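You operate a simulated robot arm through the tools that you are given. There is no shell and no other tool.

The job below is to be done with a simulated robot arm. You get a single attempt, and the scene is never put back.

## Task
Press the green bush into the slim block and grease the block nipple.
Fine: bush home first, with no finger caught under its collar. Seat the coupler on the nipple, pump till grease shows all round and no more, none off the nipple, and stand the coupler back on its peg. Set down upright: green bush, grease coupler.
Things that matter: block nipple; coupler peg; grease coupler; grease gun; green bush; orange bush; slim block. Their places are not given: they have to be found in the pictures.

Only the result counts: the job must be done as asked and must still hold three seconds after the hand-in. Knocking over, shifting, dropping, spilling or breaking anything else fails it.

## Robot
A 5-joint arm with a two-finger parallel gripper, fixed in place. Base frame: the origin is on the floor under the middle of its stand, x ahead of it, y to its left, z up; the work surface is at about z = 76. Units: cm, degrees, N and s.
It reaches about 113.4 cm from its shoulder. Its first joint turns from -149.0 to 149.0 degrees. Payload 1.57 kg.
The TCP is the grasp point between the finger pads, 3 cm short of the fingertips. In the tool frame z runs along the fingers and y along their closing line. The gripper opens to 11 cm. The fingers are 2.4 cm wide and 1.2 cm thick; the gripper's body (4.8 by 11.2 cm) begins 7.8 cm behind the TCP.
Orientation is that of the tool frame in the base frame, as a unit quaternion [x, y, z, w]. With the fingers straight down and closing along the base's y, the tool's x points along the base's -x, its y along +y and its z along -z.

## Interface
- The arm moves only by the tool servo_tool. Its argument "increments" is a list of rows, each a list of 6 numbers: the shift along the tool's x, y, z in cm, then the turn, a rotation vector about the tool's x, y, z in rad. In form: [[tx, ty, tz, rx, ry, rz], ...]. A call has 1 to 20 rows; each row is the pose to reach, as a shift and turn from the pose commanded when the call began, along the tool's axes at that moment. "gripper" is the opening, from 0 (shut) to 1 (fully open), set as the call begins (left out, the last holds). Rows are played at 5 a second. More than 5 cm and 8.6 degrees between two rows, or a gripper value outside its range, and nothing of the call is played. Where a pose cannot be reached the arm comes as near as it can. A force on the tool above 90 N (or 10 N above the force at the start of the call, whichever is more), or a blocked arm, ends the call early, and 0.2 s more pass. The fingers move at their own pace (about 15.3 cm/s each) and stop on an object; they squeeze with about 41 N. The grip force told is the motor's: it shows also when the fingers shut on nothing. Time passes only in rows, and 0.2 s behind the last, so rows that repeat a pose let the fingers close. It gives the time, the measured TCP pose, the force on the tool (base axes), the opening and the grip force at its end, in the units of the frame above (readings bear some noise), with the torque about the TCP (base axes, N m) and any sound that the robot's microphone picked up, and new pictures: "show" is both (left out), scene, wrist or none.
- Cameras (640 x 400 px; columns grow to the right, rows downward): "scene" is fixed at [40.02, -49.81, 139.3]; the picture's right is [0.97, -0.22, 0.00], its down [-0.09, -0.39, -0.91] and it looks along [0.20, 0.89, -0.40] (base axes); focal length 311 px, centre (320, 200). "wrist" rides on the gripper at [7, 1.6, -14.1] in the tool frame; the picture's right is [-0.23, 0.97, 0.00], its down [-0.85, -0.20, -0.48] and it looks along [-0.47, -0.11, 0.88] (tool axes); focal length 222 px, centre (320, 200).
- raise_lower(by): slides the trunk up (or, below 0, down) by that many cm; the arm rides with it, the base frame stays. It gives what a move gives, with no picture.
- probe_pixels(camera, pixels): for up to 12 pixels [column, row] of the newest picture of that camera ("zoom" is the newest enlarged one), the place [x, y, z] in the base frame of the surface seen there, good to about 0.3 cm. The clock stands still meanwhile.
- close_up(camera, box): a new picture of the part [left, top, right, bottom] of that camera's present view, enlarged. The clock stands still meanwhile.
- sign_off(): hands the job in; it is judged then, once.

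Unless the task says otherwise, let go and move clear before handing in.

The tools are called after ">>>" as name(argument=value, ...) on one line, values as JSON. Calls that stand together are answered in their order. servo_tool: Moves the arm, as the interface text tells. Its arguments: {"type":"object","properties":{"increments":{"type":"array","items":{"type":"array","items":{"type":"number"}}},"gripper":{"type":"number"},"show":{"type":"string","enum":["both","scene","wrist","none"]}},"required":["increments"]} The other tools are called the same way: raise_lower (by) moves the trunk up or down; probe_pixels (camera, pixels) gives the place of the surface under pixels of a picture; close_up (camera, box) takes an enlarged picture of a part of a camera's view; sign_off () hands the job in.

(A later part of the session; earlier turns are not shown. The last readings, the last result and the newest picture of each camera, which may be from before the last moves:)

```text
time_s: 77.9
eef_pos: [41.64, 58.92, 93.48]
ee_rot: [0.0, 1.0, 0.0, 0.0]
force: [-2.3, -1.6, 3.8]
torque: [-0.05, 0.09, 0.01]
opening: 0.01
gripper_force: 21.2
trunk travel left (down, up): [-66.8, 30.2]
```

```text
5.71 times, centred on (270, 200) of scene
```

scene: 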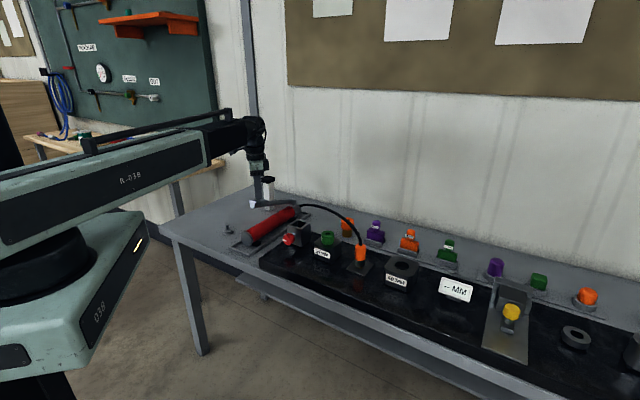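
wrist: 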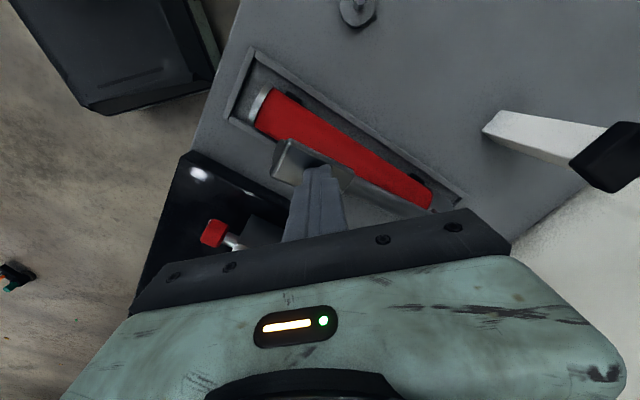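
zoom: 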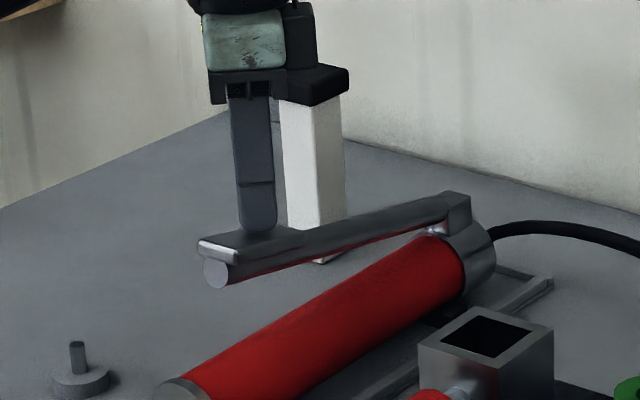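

Still no grease; the lever continues down with ~4 N. I'll go on in 1 cm steps.

>>> raise_lower(by=-1)

>>> close_up(camera="scene", box=[345, 240, 377, 280])

>>> raise_lower(by=-1)

>>> close_up(camera="scene", box=[345, 240, 377, 280])

>>> close_up(camera="scene", box=[230, 165, 310, 235])

```text
time_s: 78.5
eef_pos: [41.43, 58.87, 92.57]
ee_rot: [0.001, 1.0, -0.001, 0.0]
force: [-1.4, -1.1, 4.9]
torque: [-0.11, 0.09, 0.0]
opening: 0.0
gripper_force: 21.0
trunk travel left (down, up): [-65.8, 31.2]
```

```text
10.00 times, centred on (361, 260) of scene
```

zoom: 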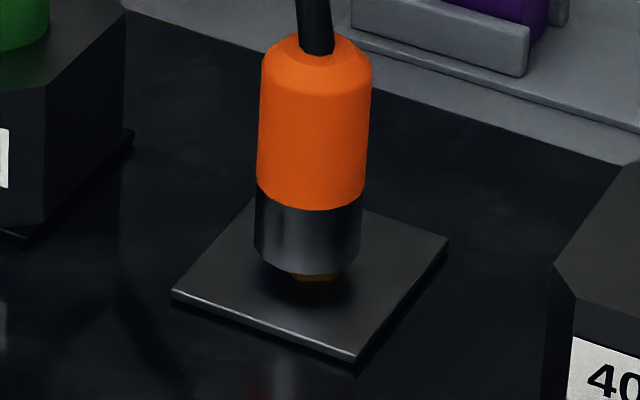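

```text
time_s: 79.0
eef_pos: [41.54, 58.91, 91.6]
ee_rot: [-0.001, 1.0, 0.0, 0.0]
force: [-1.6, -1.2, 4.6]
torque: [-0.11, 0.13, 0.01]
opening: 0.02
gripper_force: 21.0
trunk travel left (down, up): [-64.8, 32.2]
```

```text
10.00 times, centred on (361, 260) of scene
```

zoom: 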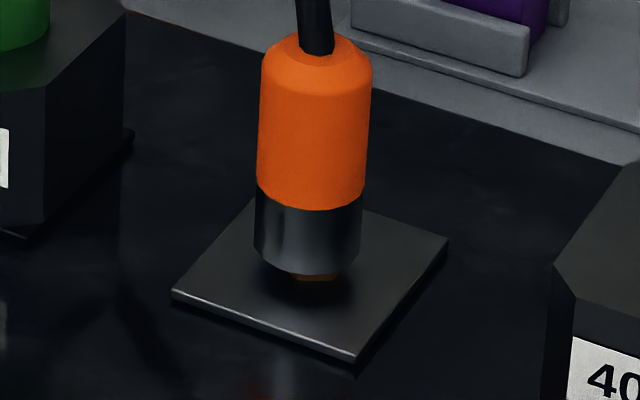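

```text
5.71 times, centred on (270, 200) of scene
```

zoom: 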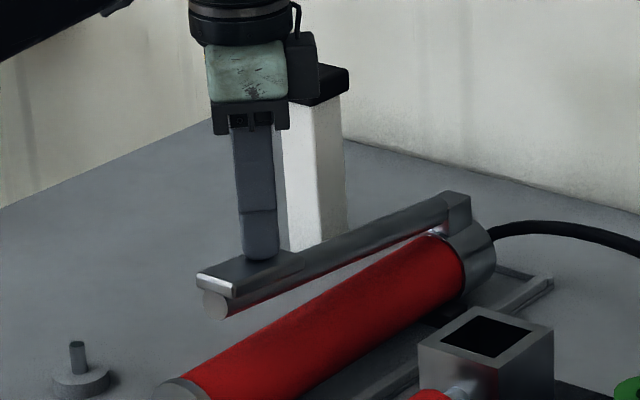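

The lever is near level now; still no stop and no grease. I'll continue to the end of the stroke.

>>> raise_lower(by=-0.7)

>>> raise_lower(by=-0.7)

>>> close_up(camera="scene", box=[345, 240, 377, 280])

>>> close_up(camera="scene", box=[230, 165, 310, 235])

```text
time_s: 79.6
eef_pos: [41.5, 58.97, 90.94]
ee_rot: [0.0, 1.0, 0.001, 0.0]
force: [-1.5, -1.2, 16.6]
torque: [-0.15, 0.23, -0.01]
opening: 0.01
gripper_force: 21.3
trunk travel left (down, up): [-64.1, 32.9]
```

```text
time_s: 80.1
eef_pos: [41.5, 58.8, 90.82]
ee_rot: [0.0, 1.0, 0.004, 0.003]
force: [1.2, -0.5, 69.6]
torque: [-0.35, 0.79, 0.03]
opening: 0.0
gripper_force: 21.5
trunk travel left (down, up): [-63.6, 33.4]
stopped: the force on the tool passed its limit at 100 N (the readings are from after the stop); the commanded pose is now the measured one
```

```text
10.00 times, centred on (361, 260) of scene
```

zoom: 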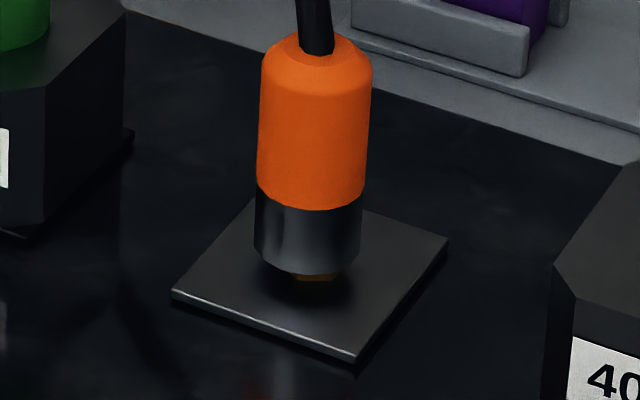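

```text
5.71 times, centred on (270, 200) of scene
```

zoom: 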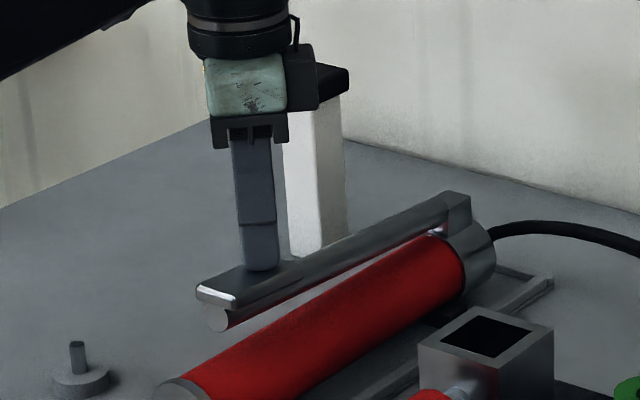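

The lever's end stop is at TCP ≈90.9 (I'll stop at 91.1 in later strokes). No grease after the first stroke; I'll raise and see whether the lever springs back.

>>> raise_lower(by=8.5)

>>> servo_tool(increments=[[0, 0, 0, 0, 0, 0]])

>>> close_up(camera="scene", box=[230, 165, 310, 235])

>>> close_up(camera="scene", box=[345, 240, 377, 280])

```text
time_s: 81.3
eef_pos: [41.62, 59.08, 98.88]
ee_rot: [0.0, 1.0, 0.002, 0.003]
force: [-0.4, -0.7, 2.1]
torque: [-0.02, 0.03, 0.0]
opening: 0.0
gripper_force: 21.7
trunk travel left (down, up): [-72.1, 24.9]
```

```text
time_s: 81.7
eef_pos: [41.61, 59.08, 98.71]
ee_rot: [0.0, 1.0, 0.003, 0.002]
force: [0.0, 0.4, 2.8]
torque: [-0.03, 0.01, 0.04]
opening: 0.0
gripper_force: 20.9
trunk travel left (down, up): [-72.1, 24.9]
```

scene: 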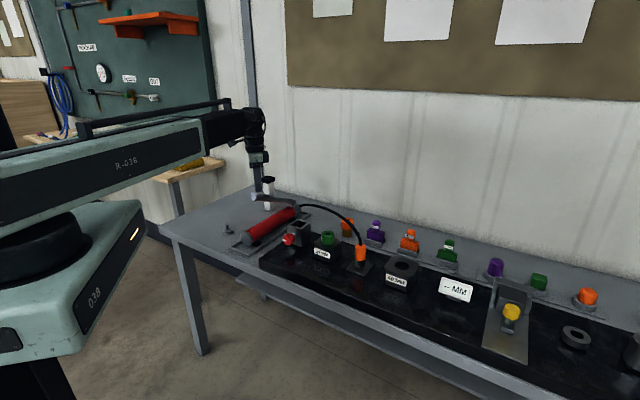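
wrist: 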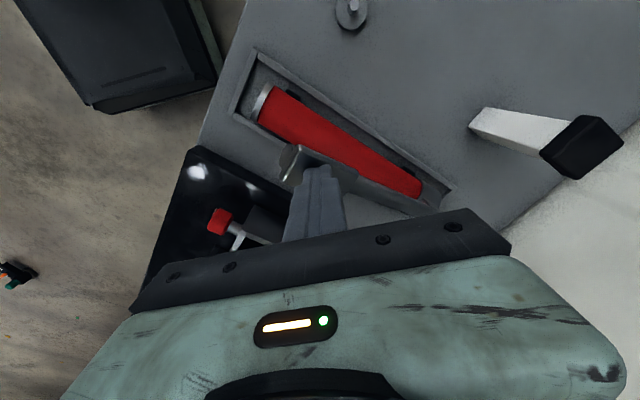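

```text
5.71 times, centred on (270, 200) of scene
```

zoom: 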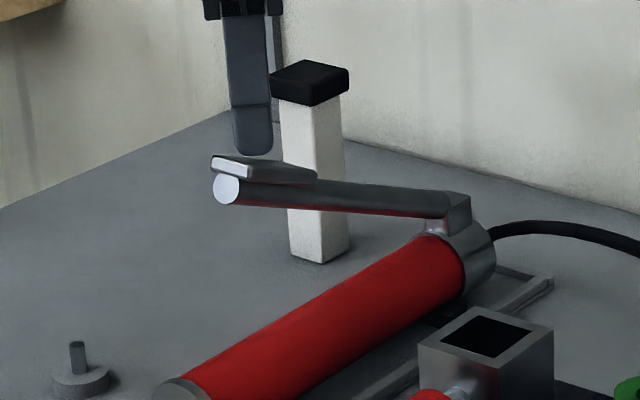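

```text
10.00 times, centred on (361, 260) of scene
```

zoom: 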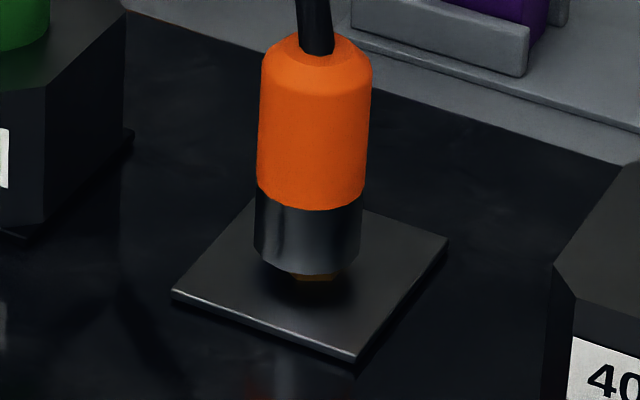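

The lever sprang back up. I'll do stroke two in stages, watching the nipple.

>>> raise_lower(by=-5)

>>> close_up(camera="scene", box=[345, 240, 377, 280])

>>> raise_lower(by=-2.6)

>>> close_up(camera="scene", box=[345, 240, 377, 280])

```text
time_s: 82.6
eef_pos: [41.66, 59.17, 93.7]
ee_rot: [0.0, 1.0, 0.003, 0.002]
force: [0.3, 0.0, 3.2]
torque: [-0.02, 0.04, -0.02]
opening: 0.01
gripper_force: 21.6
trunk travel left (down, up): [-67.1, 29.9]
```

```text
10.00 times, centred on (361, 260) of scene
```

zoom: 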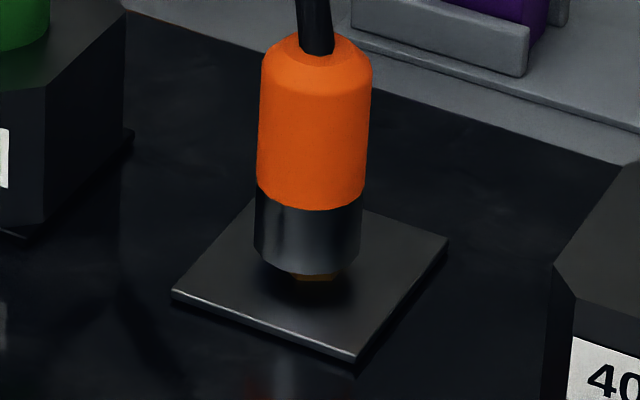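

```text
time_s: 83.3
eef_pos: [41.63, 59.16, 91.19]
ee_rot: [0.0, 1.0, 0.004, 0.002]
force: [-2.0, -1.3, 5.6]
torque: [-0.1, 0.1, 0.01]
opening: 0.01
gripper_force: 21.5
trunk travel left (down, up): [-64.5, 32.5]
```

```text
10.00 times, centred on (361, 260) of scene
```

zoom: 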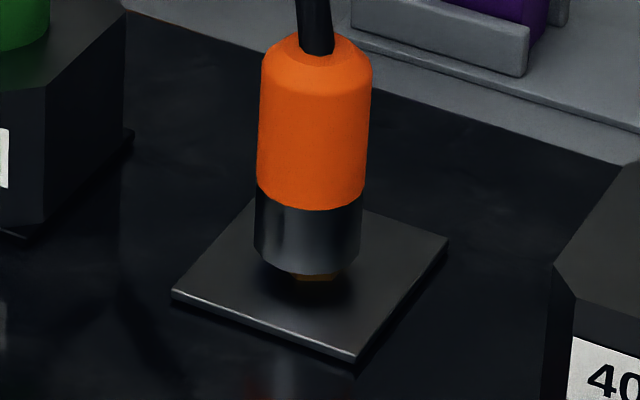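

No grease is visible from here at zoom (312,278) after two strokes. I'll let the lever up and zoom tightly on the nipple before pumping more.

>>> raise_lower(by=9)

>>> close_up(camera="scene", box=[353, 260, 369, 272])

>>> servo_tool(increments=[[0, 0, 0, 0, 0, 0]])

>>> close_up(camera="scene", box=[230, 165, 310, 235])

```text
time_s: 84.6
eef_pos: [41.72, 59.1, 100.27]
ee_rot: [0.0, 1.0, 0.003, 0.002]
force: [-0.1, -0.3, -0.1]
torque: [0.0, -0.04, 0.01]
opening: 0.02
gripper_force: 21.6
trunk travel left (down, up): [-73.5, 23.5]
```

```text
16.00 times, centred on (361, 266) of scene
```

zoom: 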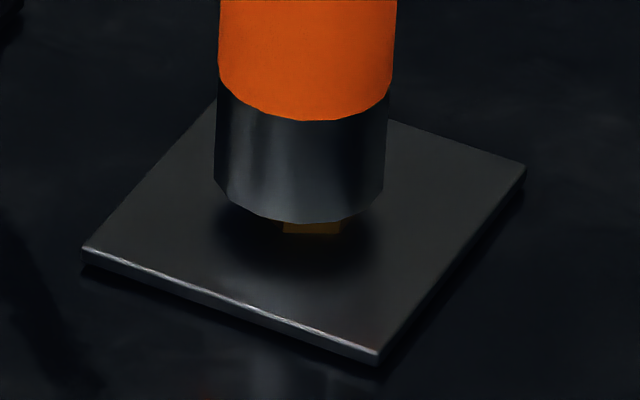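

```text
time_s: 85.0
eef_pos: [41.69, 59.17, 100.32]
ee_rot: [0.0, 1.0, 0.003, 0.002]
force: [-0.3, -1.1, -0.7]
torque: [0.0, 0.01, 0.02]
opening: 0.01
gripper_force: 21.6
trunk travel left (down, up): [-73.5, 23.5]
```

scene: 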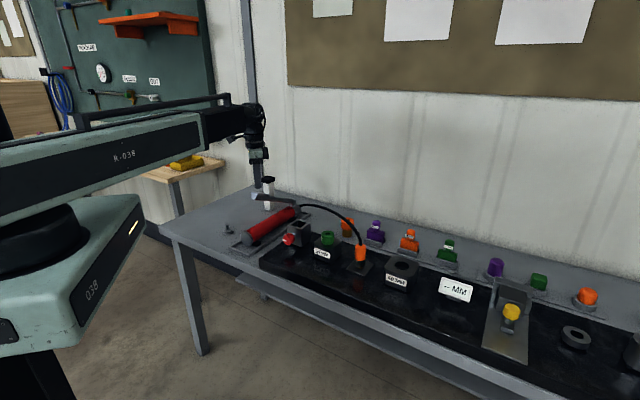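
wrist: 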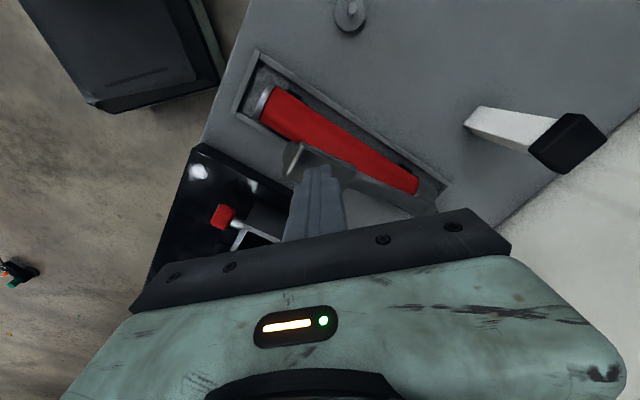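

```text
5.71 times, centred on (270, 200) of scene
```

zoom: 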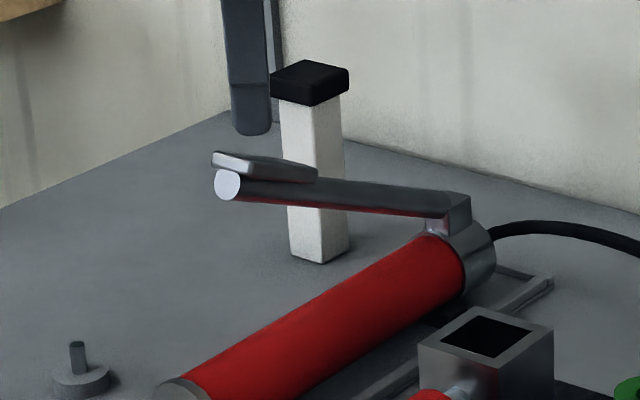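

Nothing shows from this angle, but the coupler's rim hides the joint with the hex. I'll inspect from a low angle with the wrist camera: raise, swing round to the −y side with a 90° yaw.

>>> raise_lower(by=9)

>>> servo_tool(increments=[[-2.06, -3.23, 0, 0, 0, -0.112], [-4.11, -6.46, 0, 0, 0, -0.224], [-6.17, -9.69, 0, 0, 0, -0.337], [-8.23, -12.91, 0, 0, 0, -0.449], [-10.29, -16.14, 0, 0, 0, -0.561], [-12.34, -19.37, 0, 0, 0, -0.673], [-14.4, -22.6, 0, 0, 0, -0.785], [-16.46, -25.83, 0, 0, 0, -0.898], [-18.51, -29.06, 0, 0, 0, -1.01], [-20.57, -32.29, 0, 0, 0, -1.122], [-22.63, -35.51, 0, 0, 0, -1.234], [-24.69, -38.74, 0, 0, 0, -1.346], [-26.74, -41.97, 0, 0, 0, -1.459], [-28.8, -45.2, 0, 0, 0, -1.571], [-28.8, -45.2, 0, 0, 0, -1.571]], gripper=0.3)

```text
time_s: 86.2
eef_pos: [41.65, 59.22, 109.22]
ee_rot: [0.0, 1.0, 0.002, 0.002]
force: [-0.1, -0.3, -0.2]
torque: [-0.05, -0.02, 0.02]
opening: 0.0
gripper_force: 21.2
trunk travel left (down, up): [-82.5, 14.5]
```

```text
time_s: 89.4
eef_pos: [70.59, 13.8, 109.22]
ee_rot: [0.708, -0.706, -0.001, -0.004]
force: [-0.3, 0.6, 0.6]
torque: [0.02, 0.02, 0.04]
opening: 3.3
gripper_force: 0.1
trunk travel left (down, up): [-82.5, 14.5]
```

scene: 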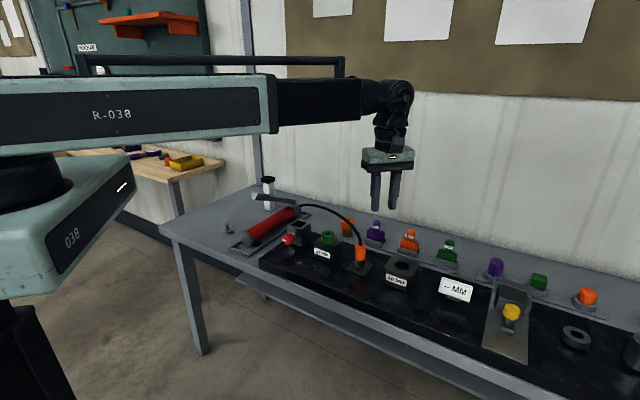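
wrist: 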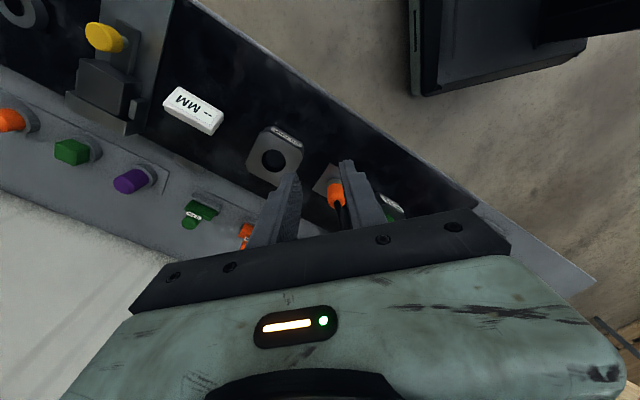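

The yaw is right and the coupler shows at wrist (336,195). I'll tilt 50° toward +y and then lower for a low-angle look.

>>> servo_tool(increments=[[0, 0, 0, 0, -0.125, 0], [0, 0, 0, 0, -0.25, 0], [0, 0, 0, 0, -0.375, 0], [0, 0, 0, 0, -0.5, 0], [0, 0, 0, 0, -0.625, 0], [0, 0, 0, 0, -0.75, 0], [0, 0, 0, 0, -0.873, 0], [0, 0, 0, 0, -0.873, 0]], show="none")

>>> raise_lower(by=-22)

>>> servo_tool(increments=[[0, 0, 0, 0, 0, 0]])

```text
time_s: 91.2
eef_pos: [70.56, 14.01, 117.81]
ee_rot: [0.64, -0.64, -0.3, -0.302]
force: [0.5, -0.2, -0.3]
torque: [0.01, 0.0, 0.02]
opening: 3.3
gripper_force: 0.0
out of reach, approached as far as the arm can: row 2, 3, 4, 5, 6, 7, 8
trunk travel left (down, up): [-82.5, 14.5]
```

```text
time_s: 93.6
eef_pos: [70.56, 14.24, 95.89]
ee_rot: [0.64, -0.64, -0.299, -0.302]
force: [-0.4, -0.1, -0.5]
torque: [0.04, -0.01, -0.01]
opening: 3.29
gripper_force: 0.1
trunk travel left (down, up): [-60.5, 36.5]
```

```text
time_s: 94.0
eef_pos: [70.62, 14.16, 95.82]
ee_rot: [0.64, -0.64, -0.3, -0.302]
force: [-0.1, -0.1, 1.1]
torque: [-0.01, -0.01, 0.01]
opening: 3.31
gripper_force: 0.1
trunk travel left (down, up): [-60.5, 36.5]
```

scene: 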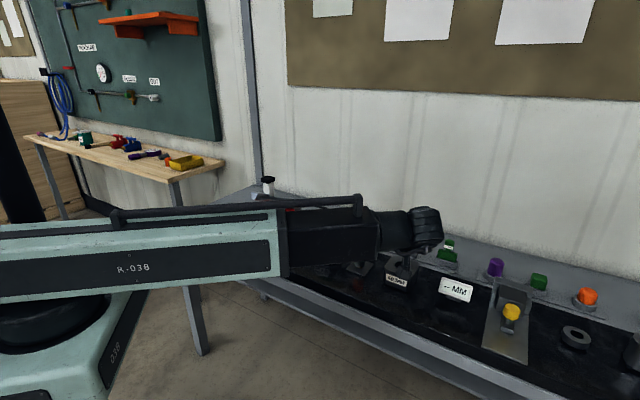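
wrist: 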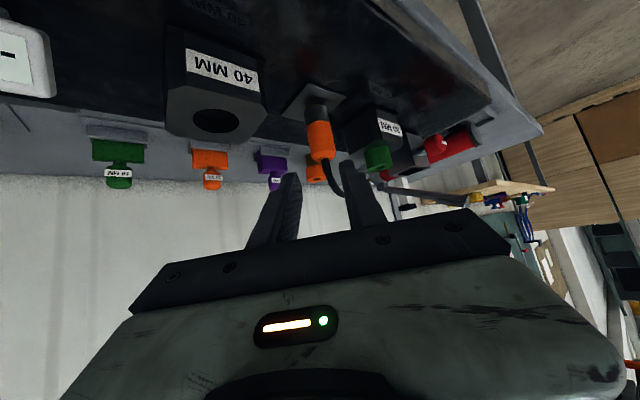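

The wrist camera now sees the coupler from low on the front side (upside-down) at wrist (318,125). I'll enlarge it.

>>> close_up(camera="wrist", box=[280, 75, 360, 170])

>>> close_up(camera="wrist", box=[300, 90, 332, 115])

```text
4.21 times, centred on (320, 122) of wrist
```

zoom: 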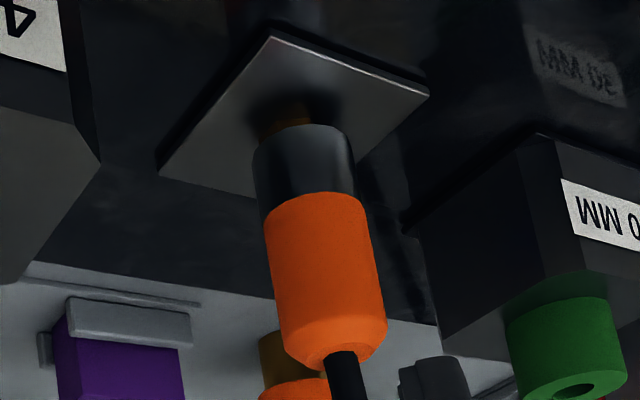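

```text
16.00 times, centred on (316, 102) of wrist
```

zoom: 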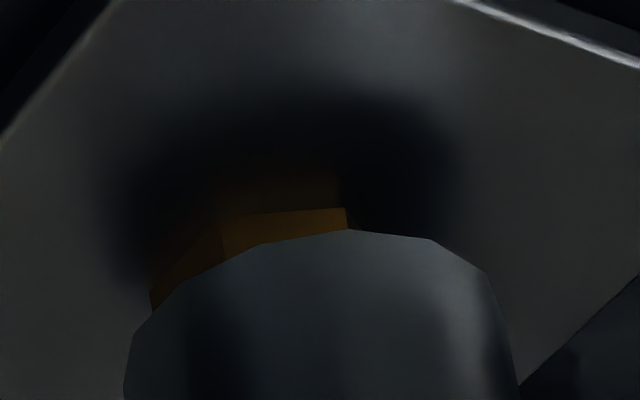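

Still about 33° down; the hex is partly visible but no grease. I'll lower for a flatter view under the rim.

>>> raise_lower(by=-9.3)

>>> servo_tool(increments=[[0, 0, 0, 0, 0, 0]])

>>> close_up(camera="wrist", box=[285, 130, 345, 180])

```text
time_s: 95.2
eef_pos: [70.54, 14.03, 86.52]
ee_rot: [0.64, -0.64, -0.299, -0.302]
force: [-0.5, -0.6, -0.6]
torque: [-0.02, 0.0, 0.02]
opening: 3.32
gripper_force: 0.0
trunk travel left (down, up): [-51.2, 45.8]
```

```text
time_s: 95.6
eef_pos: [70.5, 14.11, 86.55]
ee_rot: [0.64, -0.64, -0.3, -0.302]
force: [-0.2, 0.0, 0.4]
torque: [0.01, -0.01, -0.03]
opening: 3.3
gripper_force: 0.0
trunk travel left (down, up): [-51.2, 45.8]
```

scene: 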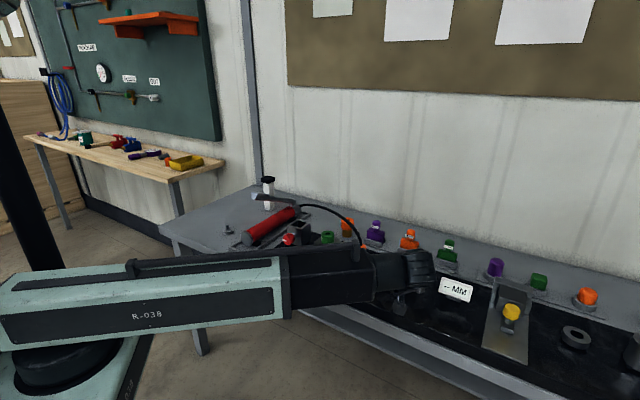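
wrist: 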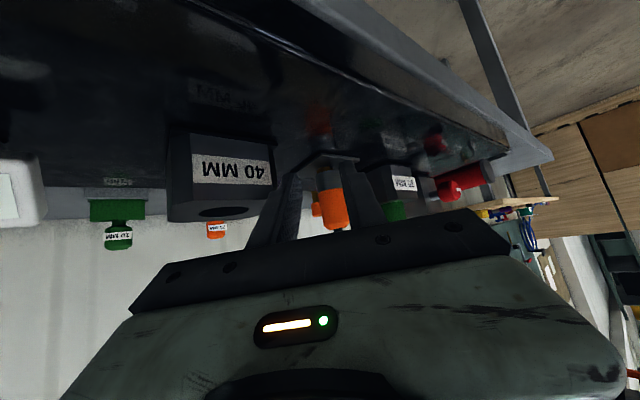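

```text
8.00 times, centred on (315, 155) of wrist
```

zoom: 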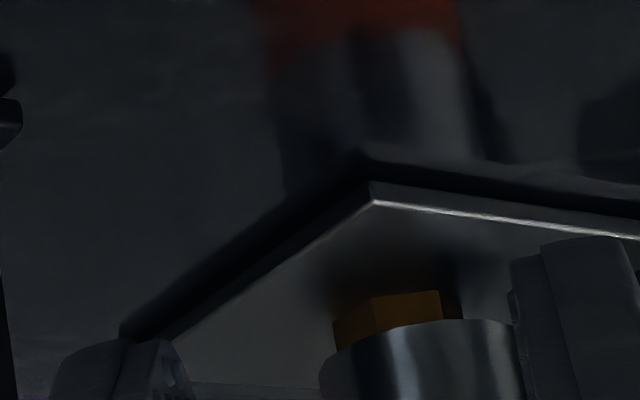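

The flat view shows the bare brass hex under the coupler at zoom (390,315), with no grease anywhere yet. I'll go back to the lever: raise, level the tool and return above the pad.

>>> raise_lower(by=31)

>>> servo_tool(increments=[[0, 0, 0, 0, 0.125, 0], [0, 0, 0, 0, 0.25, 0], [0, 0, 0, 0, 0.375, 0], [0, 0, 0, 0, 0.5, 0], [0, 0, 0, 0, 0.625, 0], [0, 0, 0, 0, 0.75, 0], [0, 0, 0, 0, 0.873, 0], [0, 0, 0, 0, 0.873, 0]], gripper=0, show="none")

>>> servo_tool(increments=[[-3.2, 2.06, 0, 0, 0, 0], [-6.4, 4.12, 0, 0, 0, 0], [-9.6, 6.18, 0, 0, 0, 0], [-12.8, 8.24, 0, 0, 0, 0], [-16, 10.3, 0, 0, 0, 0], [-19.2, 12.36, 0, 0, 0, 0], [-22.4, 14.42, 0, 0, 0, 0], [-25.6, 16.48, 0, 0, 0, 0], [-28.8, 18.54, 0, 0, 0, 0], [-32, 20.6, 0, 0, 0, 0], [-35.2, 22.66, 0, 0, 0, 0], [-38.4, 24.72, 0, 0, 0, 0], [-41.6, 26.78, 0, 0, 0, 0], [-44.9, 28.9, 0, 0, 0, 0], [-44.9, 28.9, 0, 0, 0, 0]])

```text
time_s: 98.7
eef_pos: [70.64, 14.18, 117.42]
ee_rot: [0.641, -0.64, -0.299, -0.302]
force: [0.1, -0.6, -0.3]
torque: [-0.01, -0.06, -0.01]
opening: 3.33
gripper_force: 0.1
trunk travel left (down, up): [-82.2, 14.8]
```

```text
time_s: 100.5
eef_pos: [70.9, 13.91, 108.88]
ee_rot: [0.708, -0.707, 0.0, -0.003]
force: [0.1, 0.3, -0.4]
torque: [-0.01, 0.01, 0.0]
opening: 0.0
gripper_force: 21.1
out of reach, approached as far as the arm can: row 1, 2, 3, 4, 5, 6, 7, 8
trunk travel left (down, up): [-82.2, 14.8]
```

```text
time_s: 103.7
eef_pos: [41.47, 58.84, 108.85]
ee_rot: [-0.706, 0.708, 0.001, 0.003]
force: [0.8, -0.7, 0.3]
torque: [-0.02, 0.01, -0.01]
opening: 0.01
gripper_force: 21.0
trunk travel left (down, up): [-82.2, 14.8]
```

scene: 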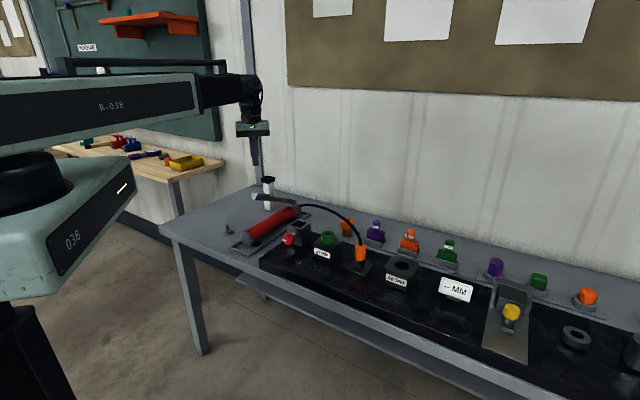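
wrist: 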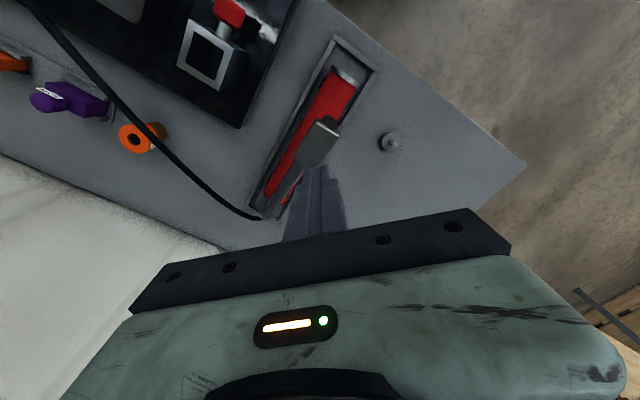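

I'm above the pad again at (41.5,58.8). I'll do stroke three, checking the nipple in the scene view.

>>> raise_lower(by=-9.3)

>>> raise_lower(by=-5.5)

>>> raise_lower(by=-2.8)

>>> close_up(camera="scene", box=[353, 260, 369, 272])

>>> close_up(camera="scene", box=[230, 165, 310, 235])

```text
time_s: 105.0
eef_pos: [41.58, 58.89, 99.6]
ee_rot: [0.707, -0.707, -0.002, -0.004]
force: [0.6, 0.7, -0.5]
torque: [-0.03, 0.01, 0.0]
opening: 0.0
gripper_force: 21.3
trunk travel left (down, up): [-72.9, 24.1]
```

```text
time_s: 105.9
eef_pos: [41.49, 58.85, 94.13]
ee_rot: [-0.707, 0.707, 0.001, 0.003]
force: [-0.6, -0.5, 4.0]
torque: [-0.03, 0.09, -0.01]
opening: 0.0
gripper_force: 21.5
trunk travel left (down, up): [-67.4, 29.6]
```

```text
time_s: 106.7
eef_pos: [41.54, 58.91, 91.33]
ee_rot: [-0.706, 0.708, 0.0, 0.004]
force: [-1.8, -1.4, 4.2]
torque: [-0.07, 0.08, 0.0]
opening: 0.0
gripper_force: 21.1
trunk travel left (down, up): [-64.6, 32.4]
```

```text
16.00 times, centred on (361, 266) of scene
```

zoom: 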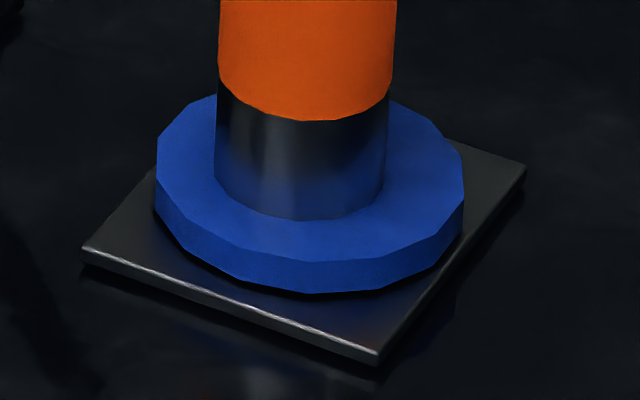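

```text
5.71 times, centred on (270, 200) of scene
```

zoom: 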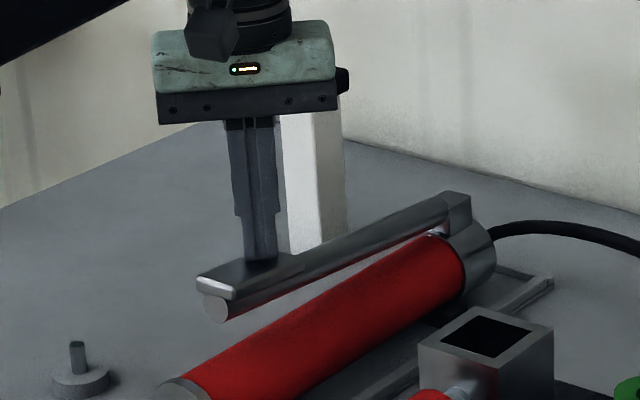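

Blue grease now shows all round the nipple in a full ring (scene zoom (310,230)), so pumping is done. I'll release the lever and rise clear without any further stroke.

>>> raise_lower(by=18)

>>> servo_tool(increments=[[0, 0, 0, 0, 0, 0]])

>>> close_up(camera="scene", box=[240, 160, 400, 290])

>>> close_up(camera="scene", box=[345, 240, 377, 280])

```text
time_s: 108.7
eef_pos: [41.44, 58.8, 109.23]
ee_rot: [-0.707, 0.708, 0.001, 0.003]
force: [-0.3, 0.5, -0.2]
torque: [0.03, 0.02, -0.01]
opening: 0.0
gripper_force: 21.4
trunk travel left (down, up): [-82.6, 14.4]
```

```text
time_s: 109.1
eef_pos: [41.48, 58.7, 109.33]
ee_rot: [-0.707, 0.708, -0.001, 0.005]
force: [0.5, -1.8, 0.5]
torque: [0.02, 0.0, 0.0]
opening: 0.0
gripper_force: 21.5
trunk travel left (down, up): [-82.6, 14.4]
```

scene: 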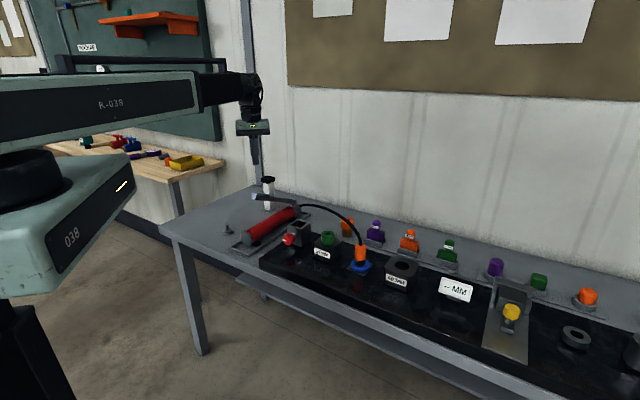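
wrist: 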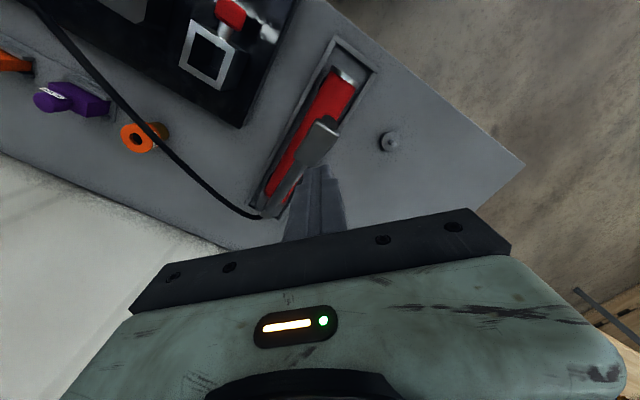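

```text
3.08 times, centred on (320, 225) of scene
```

zoom: 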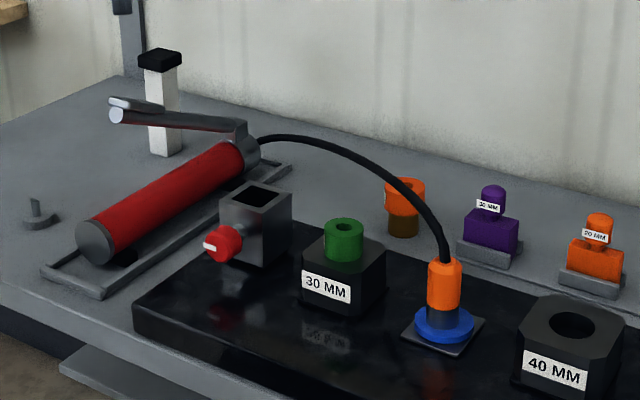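

```text
10.00 times, centred on (361, 260) of scene
```

zoom: 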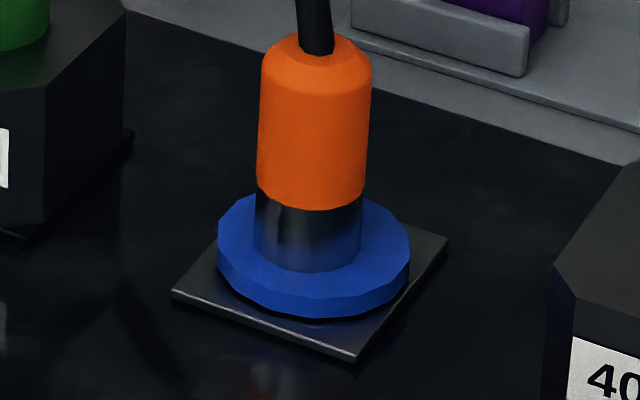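

The lever is back up and the grease ring is complete with none off the nipple. Now I'll return to the coupler: swing the yaw back and move to the −x side of it at height.

>>> servo_tool(increments=[[2.66, -1.92, 0, 0, 0, 0.131], [5.32, -3.83, 0, 0, 0, 0.262], [7.99, -5.75, 0, 0, 0, 0.393], [10.65, -7.67, 0, 0, 0, 0.524], [13.31, -9.58, 0, 0, 0, 0.655], [15.97, -11.5, 0, 0, 0, 0.785], [18.64, -13.42, 0, 0, 0, 0.916], [21.3, -15.33, 0, 0, 0, 1.047], [23.96, -17.25, 0, 0, 0, 1.178], [26.62, -19.17, 0, 0, 0, 1.309], [29.29, -21.08, 0, 0, 0, 1.44], [31.95, -23, 0, 0, 0, 1.571], [31.95, -23, 0, 0, 0, 1.571]], gripper=0.45, show="none")

>>> servo_tool(increments=[[0, 0, 0, 0, -0.125, 0], [0, 0, 0, 0, -0.25, 0], [0, 0, 0, 0, -0.375, 0], [0, 0, 0, 0, -0.5, 0], [0, 0, 0, 0, -0.611, 0], [0, 0, 0, 0, -0.611, 0]])

```text
time_s: 111.9
eef_pos: [64.41, 26.68, 109.32]
ee_rot: [0.001, 1.0, 0.004, 0.001]
force: [0.0, 0.1, 0.5]
torque: [0.02, 0.01, 0.02]
opening: 4.95
gripper_force: 0.1
trunk travel left (down, up): [-82.6, 14.4]
```

```text
time_s: 113.3
eef_pos: [64.6, 27.06, 113.75]
ee_rot: [0.001, 0.953, 0.002, 0.304]
force: [-0.1, -0.2, -0.4]
torque: [-0.02, 0.03, -0.02]
opening: 4.95
gripper_force: 0.0
out of reach, approached as far as the arm can: row 2, 3, 4, 5, 6
trunk travel left (down, up): [-82.6, 14.4]
```

scene: 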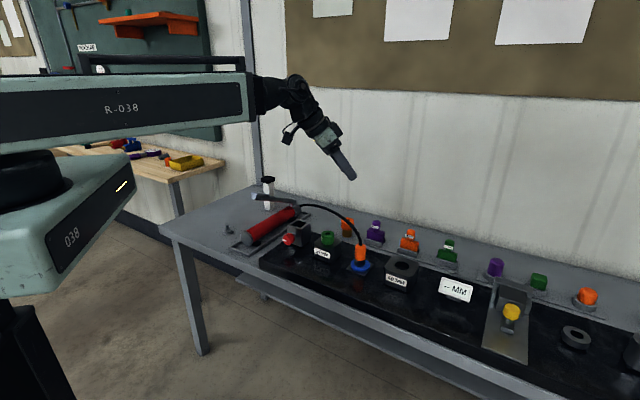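
wrist: 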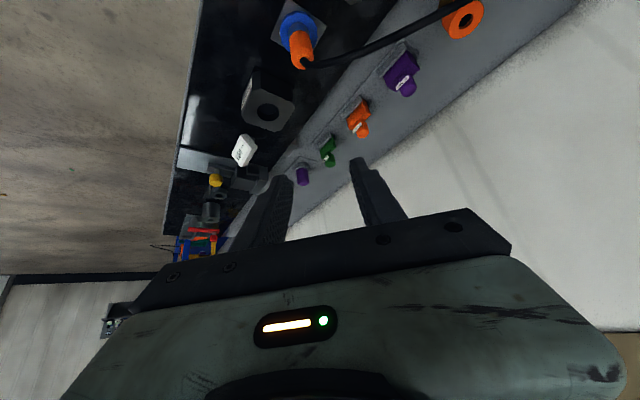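

Tool is tilted and over the −x side at (64.6,27). I'll lower beside the coupler as before and check alignment.

>>> raise_lower(by=-20)

>>> raise_lower(by=-7.1)

>>> servo_tool(increments=[[0, 0, 0, 0, 0, 0]])

>>> close_up(camera="wrist", box=[250, 110, 390, 230])

>>> close_up(camera="scene", box=[320, 205, 400, 285])

```text
time_s: 115.4
eef_pos: [64.62, 26.94, 93.67]
ee_rot: [0.0, 0.953, 0.002, 0.302]
force: [-1.4, 0.4, 0.5]
torque: [-0.01, 0.03, 0.0]
opening: 4.97
gripper_force: 0.1
trunk travel left (down, up): [-62.6, 34.4]
```

```text
time_s: 116.5
eef_pos: [64.58, 27.0, 86.41]
ee_rot: [0.001, 0.953, 0.002, 0.302]
force: [0.3, -0.2, -0.3]
torque: [0.0, 0.0, 0.0]
opening: 4.96
gripper_force: 0.0
trunk travel left (down, up): [-55.5, 41.5]
```

```text
time_s: 116.9
eef_pos: [64.42, 26.99, 86.58]
ee_rot: [0.001, 0.953, 0.001, 0.302]
force: [0.5, 0.7, -0.7]
torque: [0.02, 0.02, -0.02]
opening: 4.94
gripper_force: 0.1
trunk travel left (down, up): [-55.5, 41.5]
```

scene: 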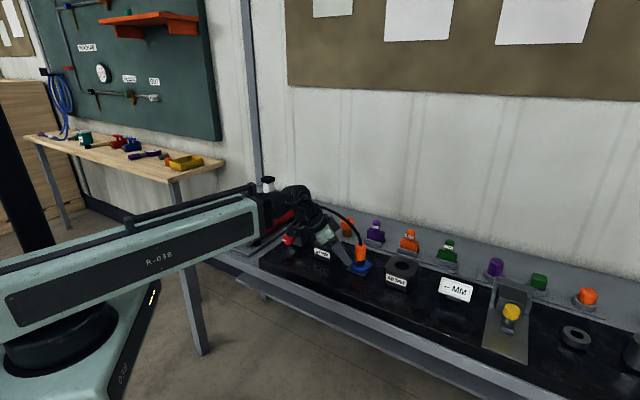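
wrist: 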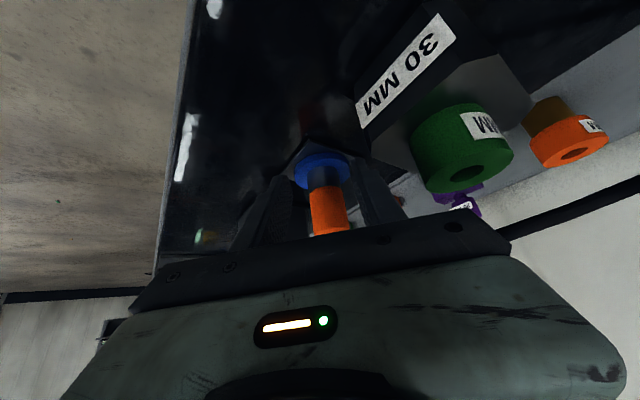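

```text
3.33 times, centred on (320, 170) of wrist
```

zoom: 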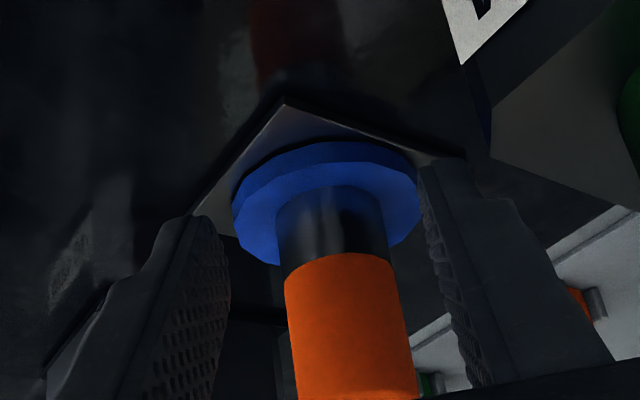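

```text
5.00 times, centred on (360, 245) of scene
```

zoom: 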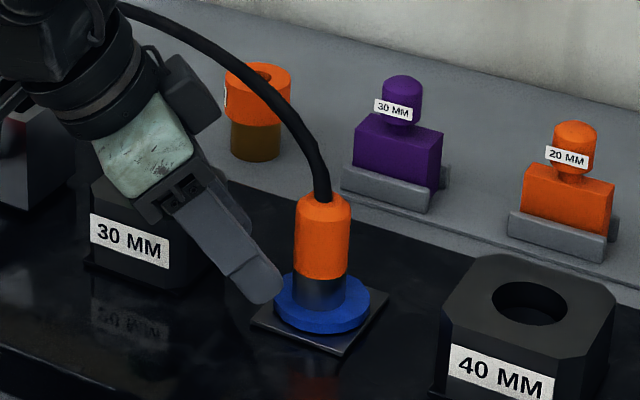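

The coupler stands about 6 cm ahead, within 0.1 cm of the finger centre line. I'll probe the grease's top height so the fingers stay clear of it.

>>> probe_pixels(camera="scene", pixels=[[360, 263], [352, 262], [368, 262], [354, 264], [366, 265], [361, 265], [360, 268], [348, 262], [352, 258], [358, 246]])

>>> close_up(camera="scene", box=[340, 240, 380, 280])

```text
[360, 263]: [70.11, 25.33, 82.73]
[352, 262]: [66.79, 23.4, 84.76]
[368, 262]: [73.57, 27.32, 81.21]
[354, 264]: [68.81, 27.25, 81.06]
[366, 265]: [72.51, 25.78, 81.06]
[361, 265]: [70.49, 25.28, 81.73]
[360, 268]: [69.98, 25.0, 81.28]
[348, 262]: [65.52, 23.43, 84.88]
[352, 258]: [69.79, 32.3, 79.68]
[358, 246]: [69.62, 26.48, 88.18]
```

```text
10.00 times, centred on (360, 260) of scene
```

zoom: 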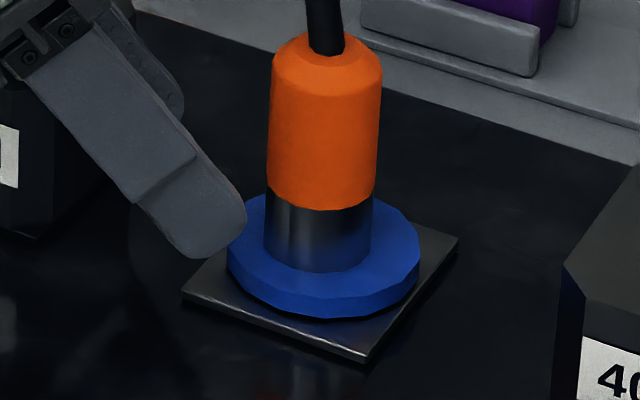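

The grease top is at z≈81.2 and the fingertips' lowest point at ≈83.3, so there's 2 cm clearance. I'll slide in +x 6 cm and check.

>>> servo_tool(increments=[[-0.82, -0.1, 0.576, 0, 0, 0], [-1.63, -0.1, 1.15, 0, 0, 0], [-2.45, -0.1, 1.73, 0, 0, 0], [-3.27, -0.1, 2.31, 0, 0, 0], [-4.09, -0.1, 2.88, 0, 0, 0], [-4.9, -0.1, 3.46, 0, 0, 0], [-4.9, -0.1, 3.46, 0, 0, 0]])

>>> close_up(camera="wrist", box=[250, 80, 390, 220])

>>> close_up(camera="scene", box=[335, 225, 385, 280])

```text
time_s: 118.5
eef_pos: [70.54, 26.91, 86.53]
ee_rot: [0.002, 0.953, 0.002, 0.302]
force: [0.6, -0.4, -0.3]
torque: [-0.01, -0.01, 0.03]
opening: 4.95
gripper_force: 0.0
trunk travel left (down, up): [-55.5, 41.5]
```

scene: 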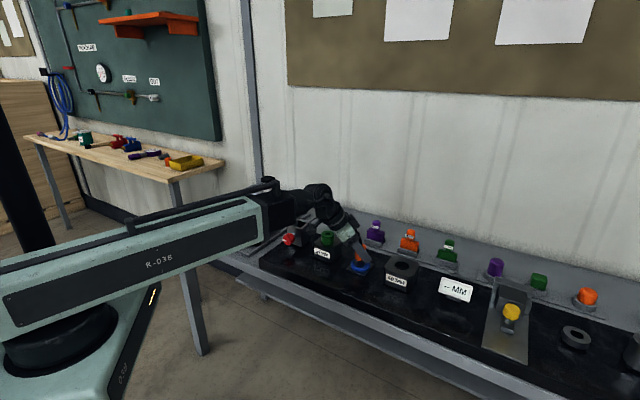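
wrist: 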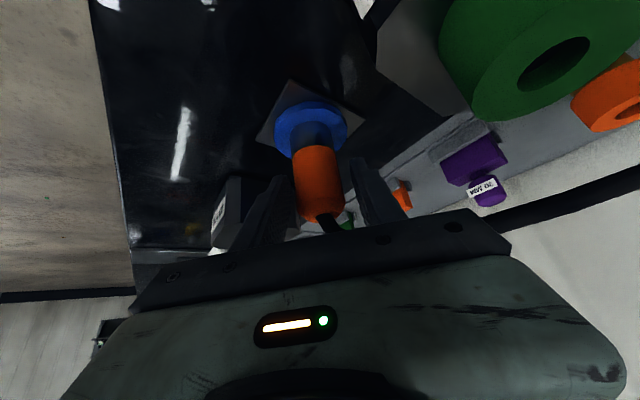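

```text
2.86 times, centred on (320, 150) of wrist
```

zoom: 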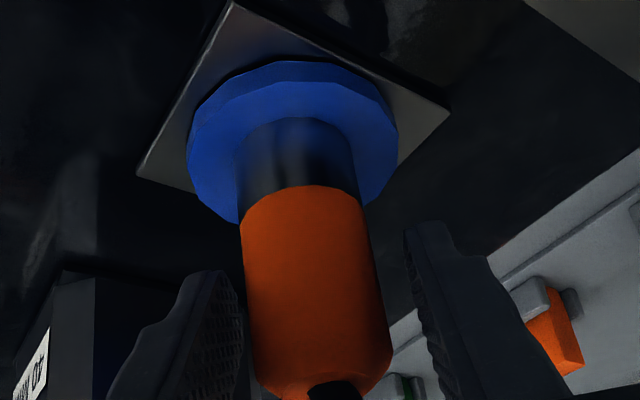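

```text
7.27 times, centred on (360, 252) of scene
```

zoom: 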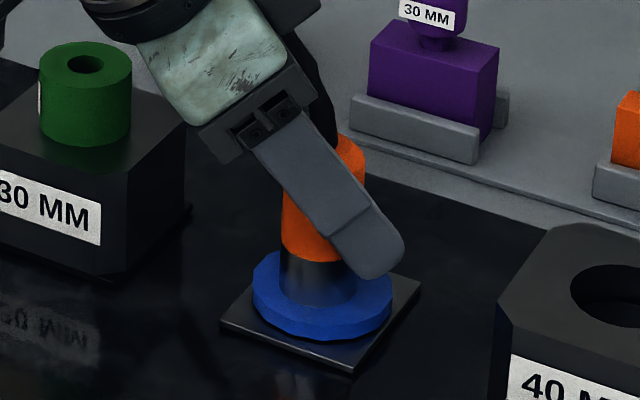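

The coupler is about 0.1 cm toward the −y finger. I'll shift −0.1 in y and close gently.

>>> servo_tool(increments=[[0, -0.11, 0, 0, 0, 0], [0, -0.11, 0, 0, 0, 0]], show="none")

>>> servo_tool(increments=[[0, 0, 0, 0, 0, 0], [0, 0, 0, 0, 0, 0], [0, 0, 0, 0, 0, 0], [0, 0, 0, 0, 0, 0]], gripper=0)

>>> close_up(camera="scene", box=[335, 225, 385, 280])

```text
time_s: 119.1
eef_pos: [70.64, 26.8, 86.54]
ee_rot: [0.001, 0.953, 0.002, 0.302]
force: [0.2, 1.1, 1.1]
torque: [0.02, 0.03, -0.05]
opening: 4.97
gripper_force: 0.1
trunk travel left (down, up): [-55.5, 41.5]
```

```text
time_s: 120.1
eef_pos: [70.49, 26.75, 86.53]
ee_rot: [0.001, 0.953, 0.002, 0.302]
force: [1.0, 1.1, 1.6]
torque: [0.0, -0.06, 0.02]
opening: 3.28
gripper_force: 40.7
trunk travel left (down, up): [-55.5, 41.5]
```

scene: 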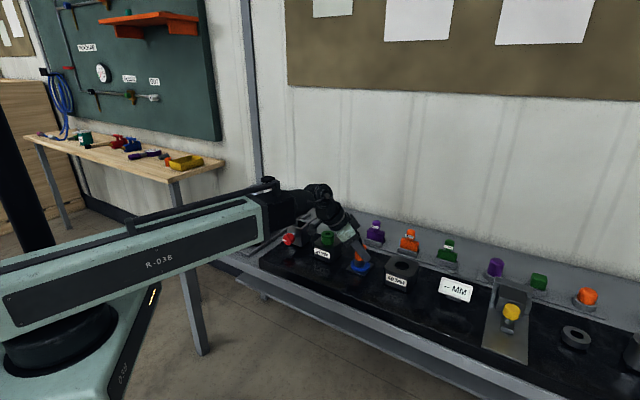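
wrist: 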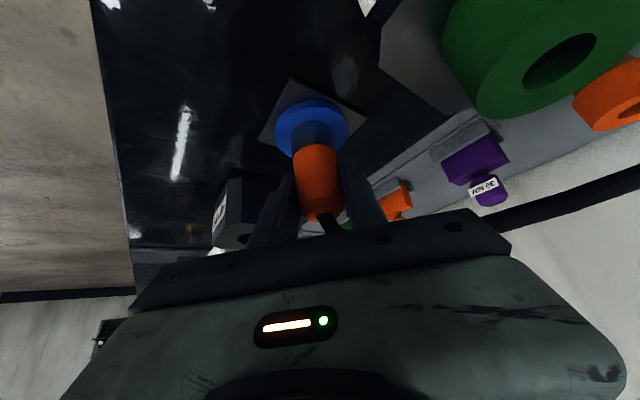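

```text
7.27 times, centred on (360, 252) of scene
```

zoom: 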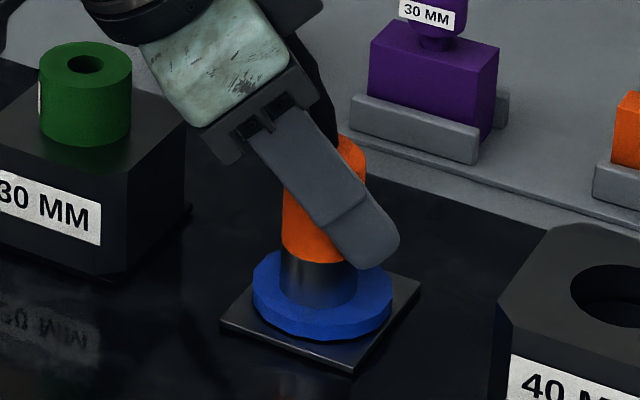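

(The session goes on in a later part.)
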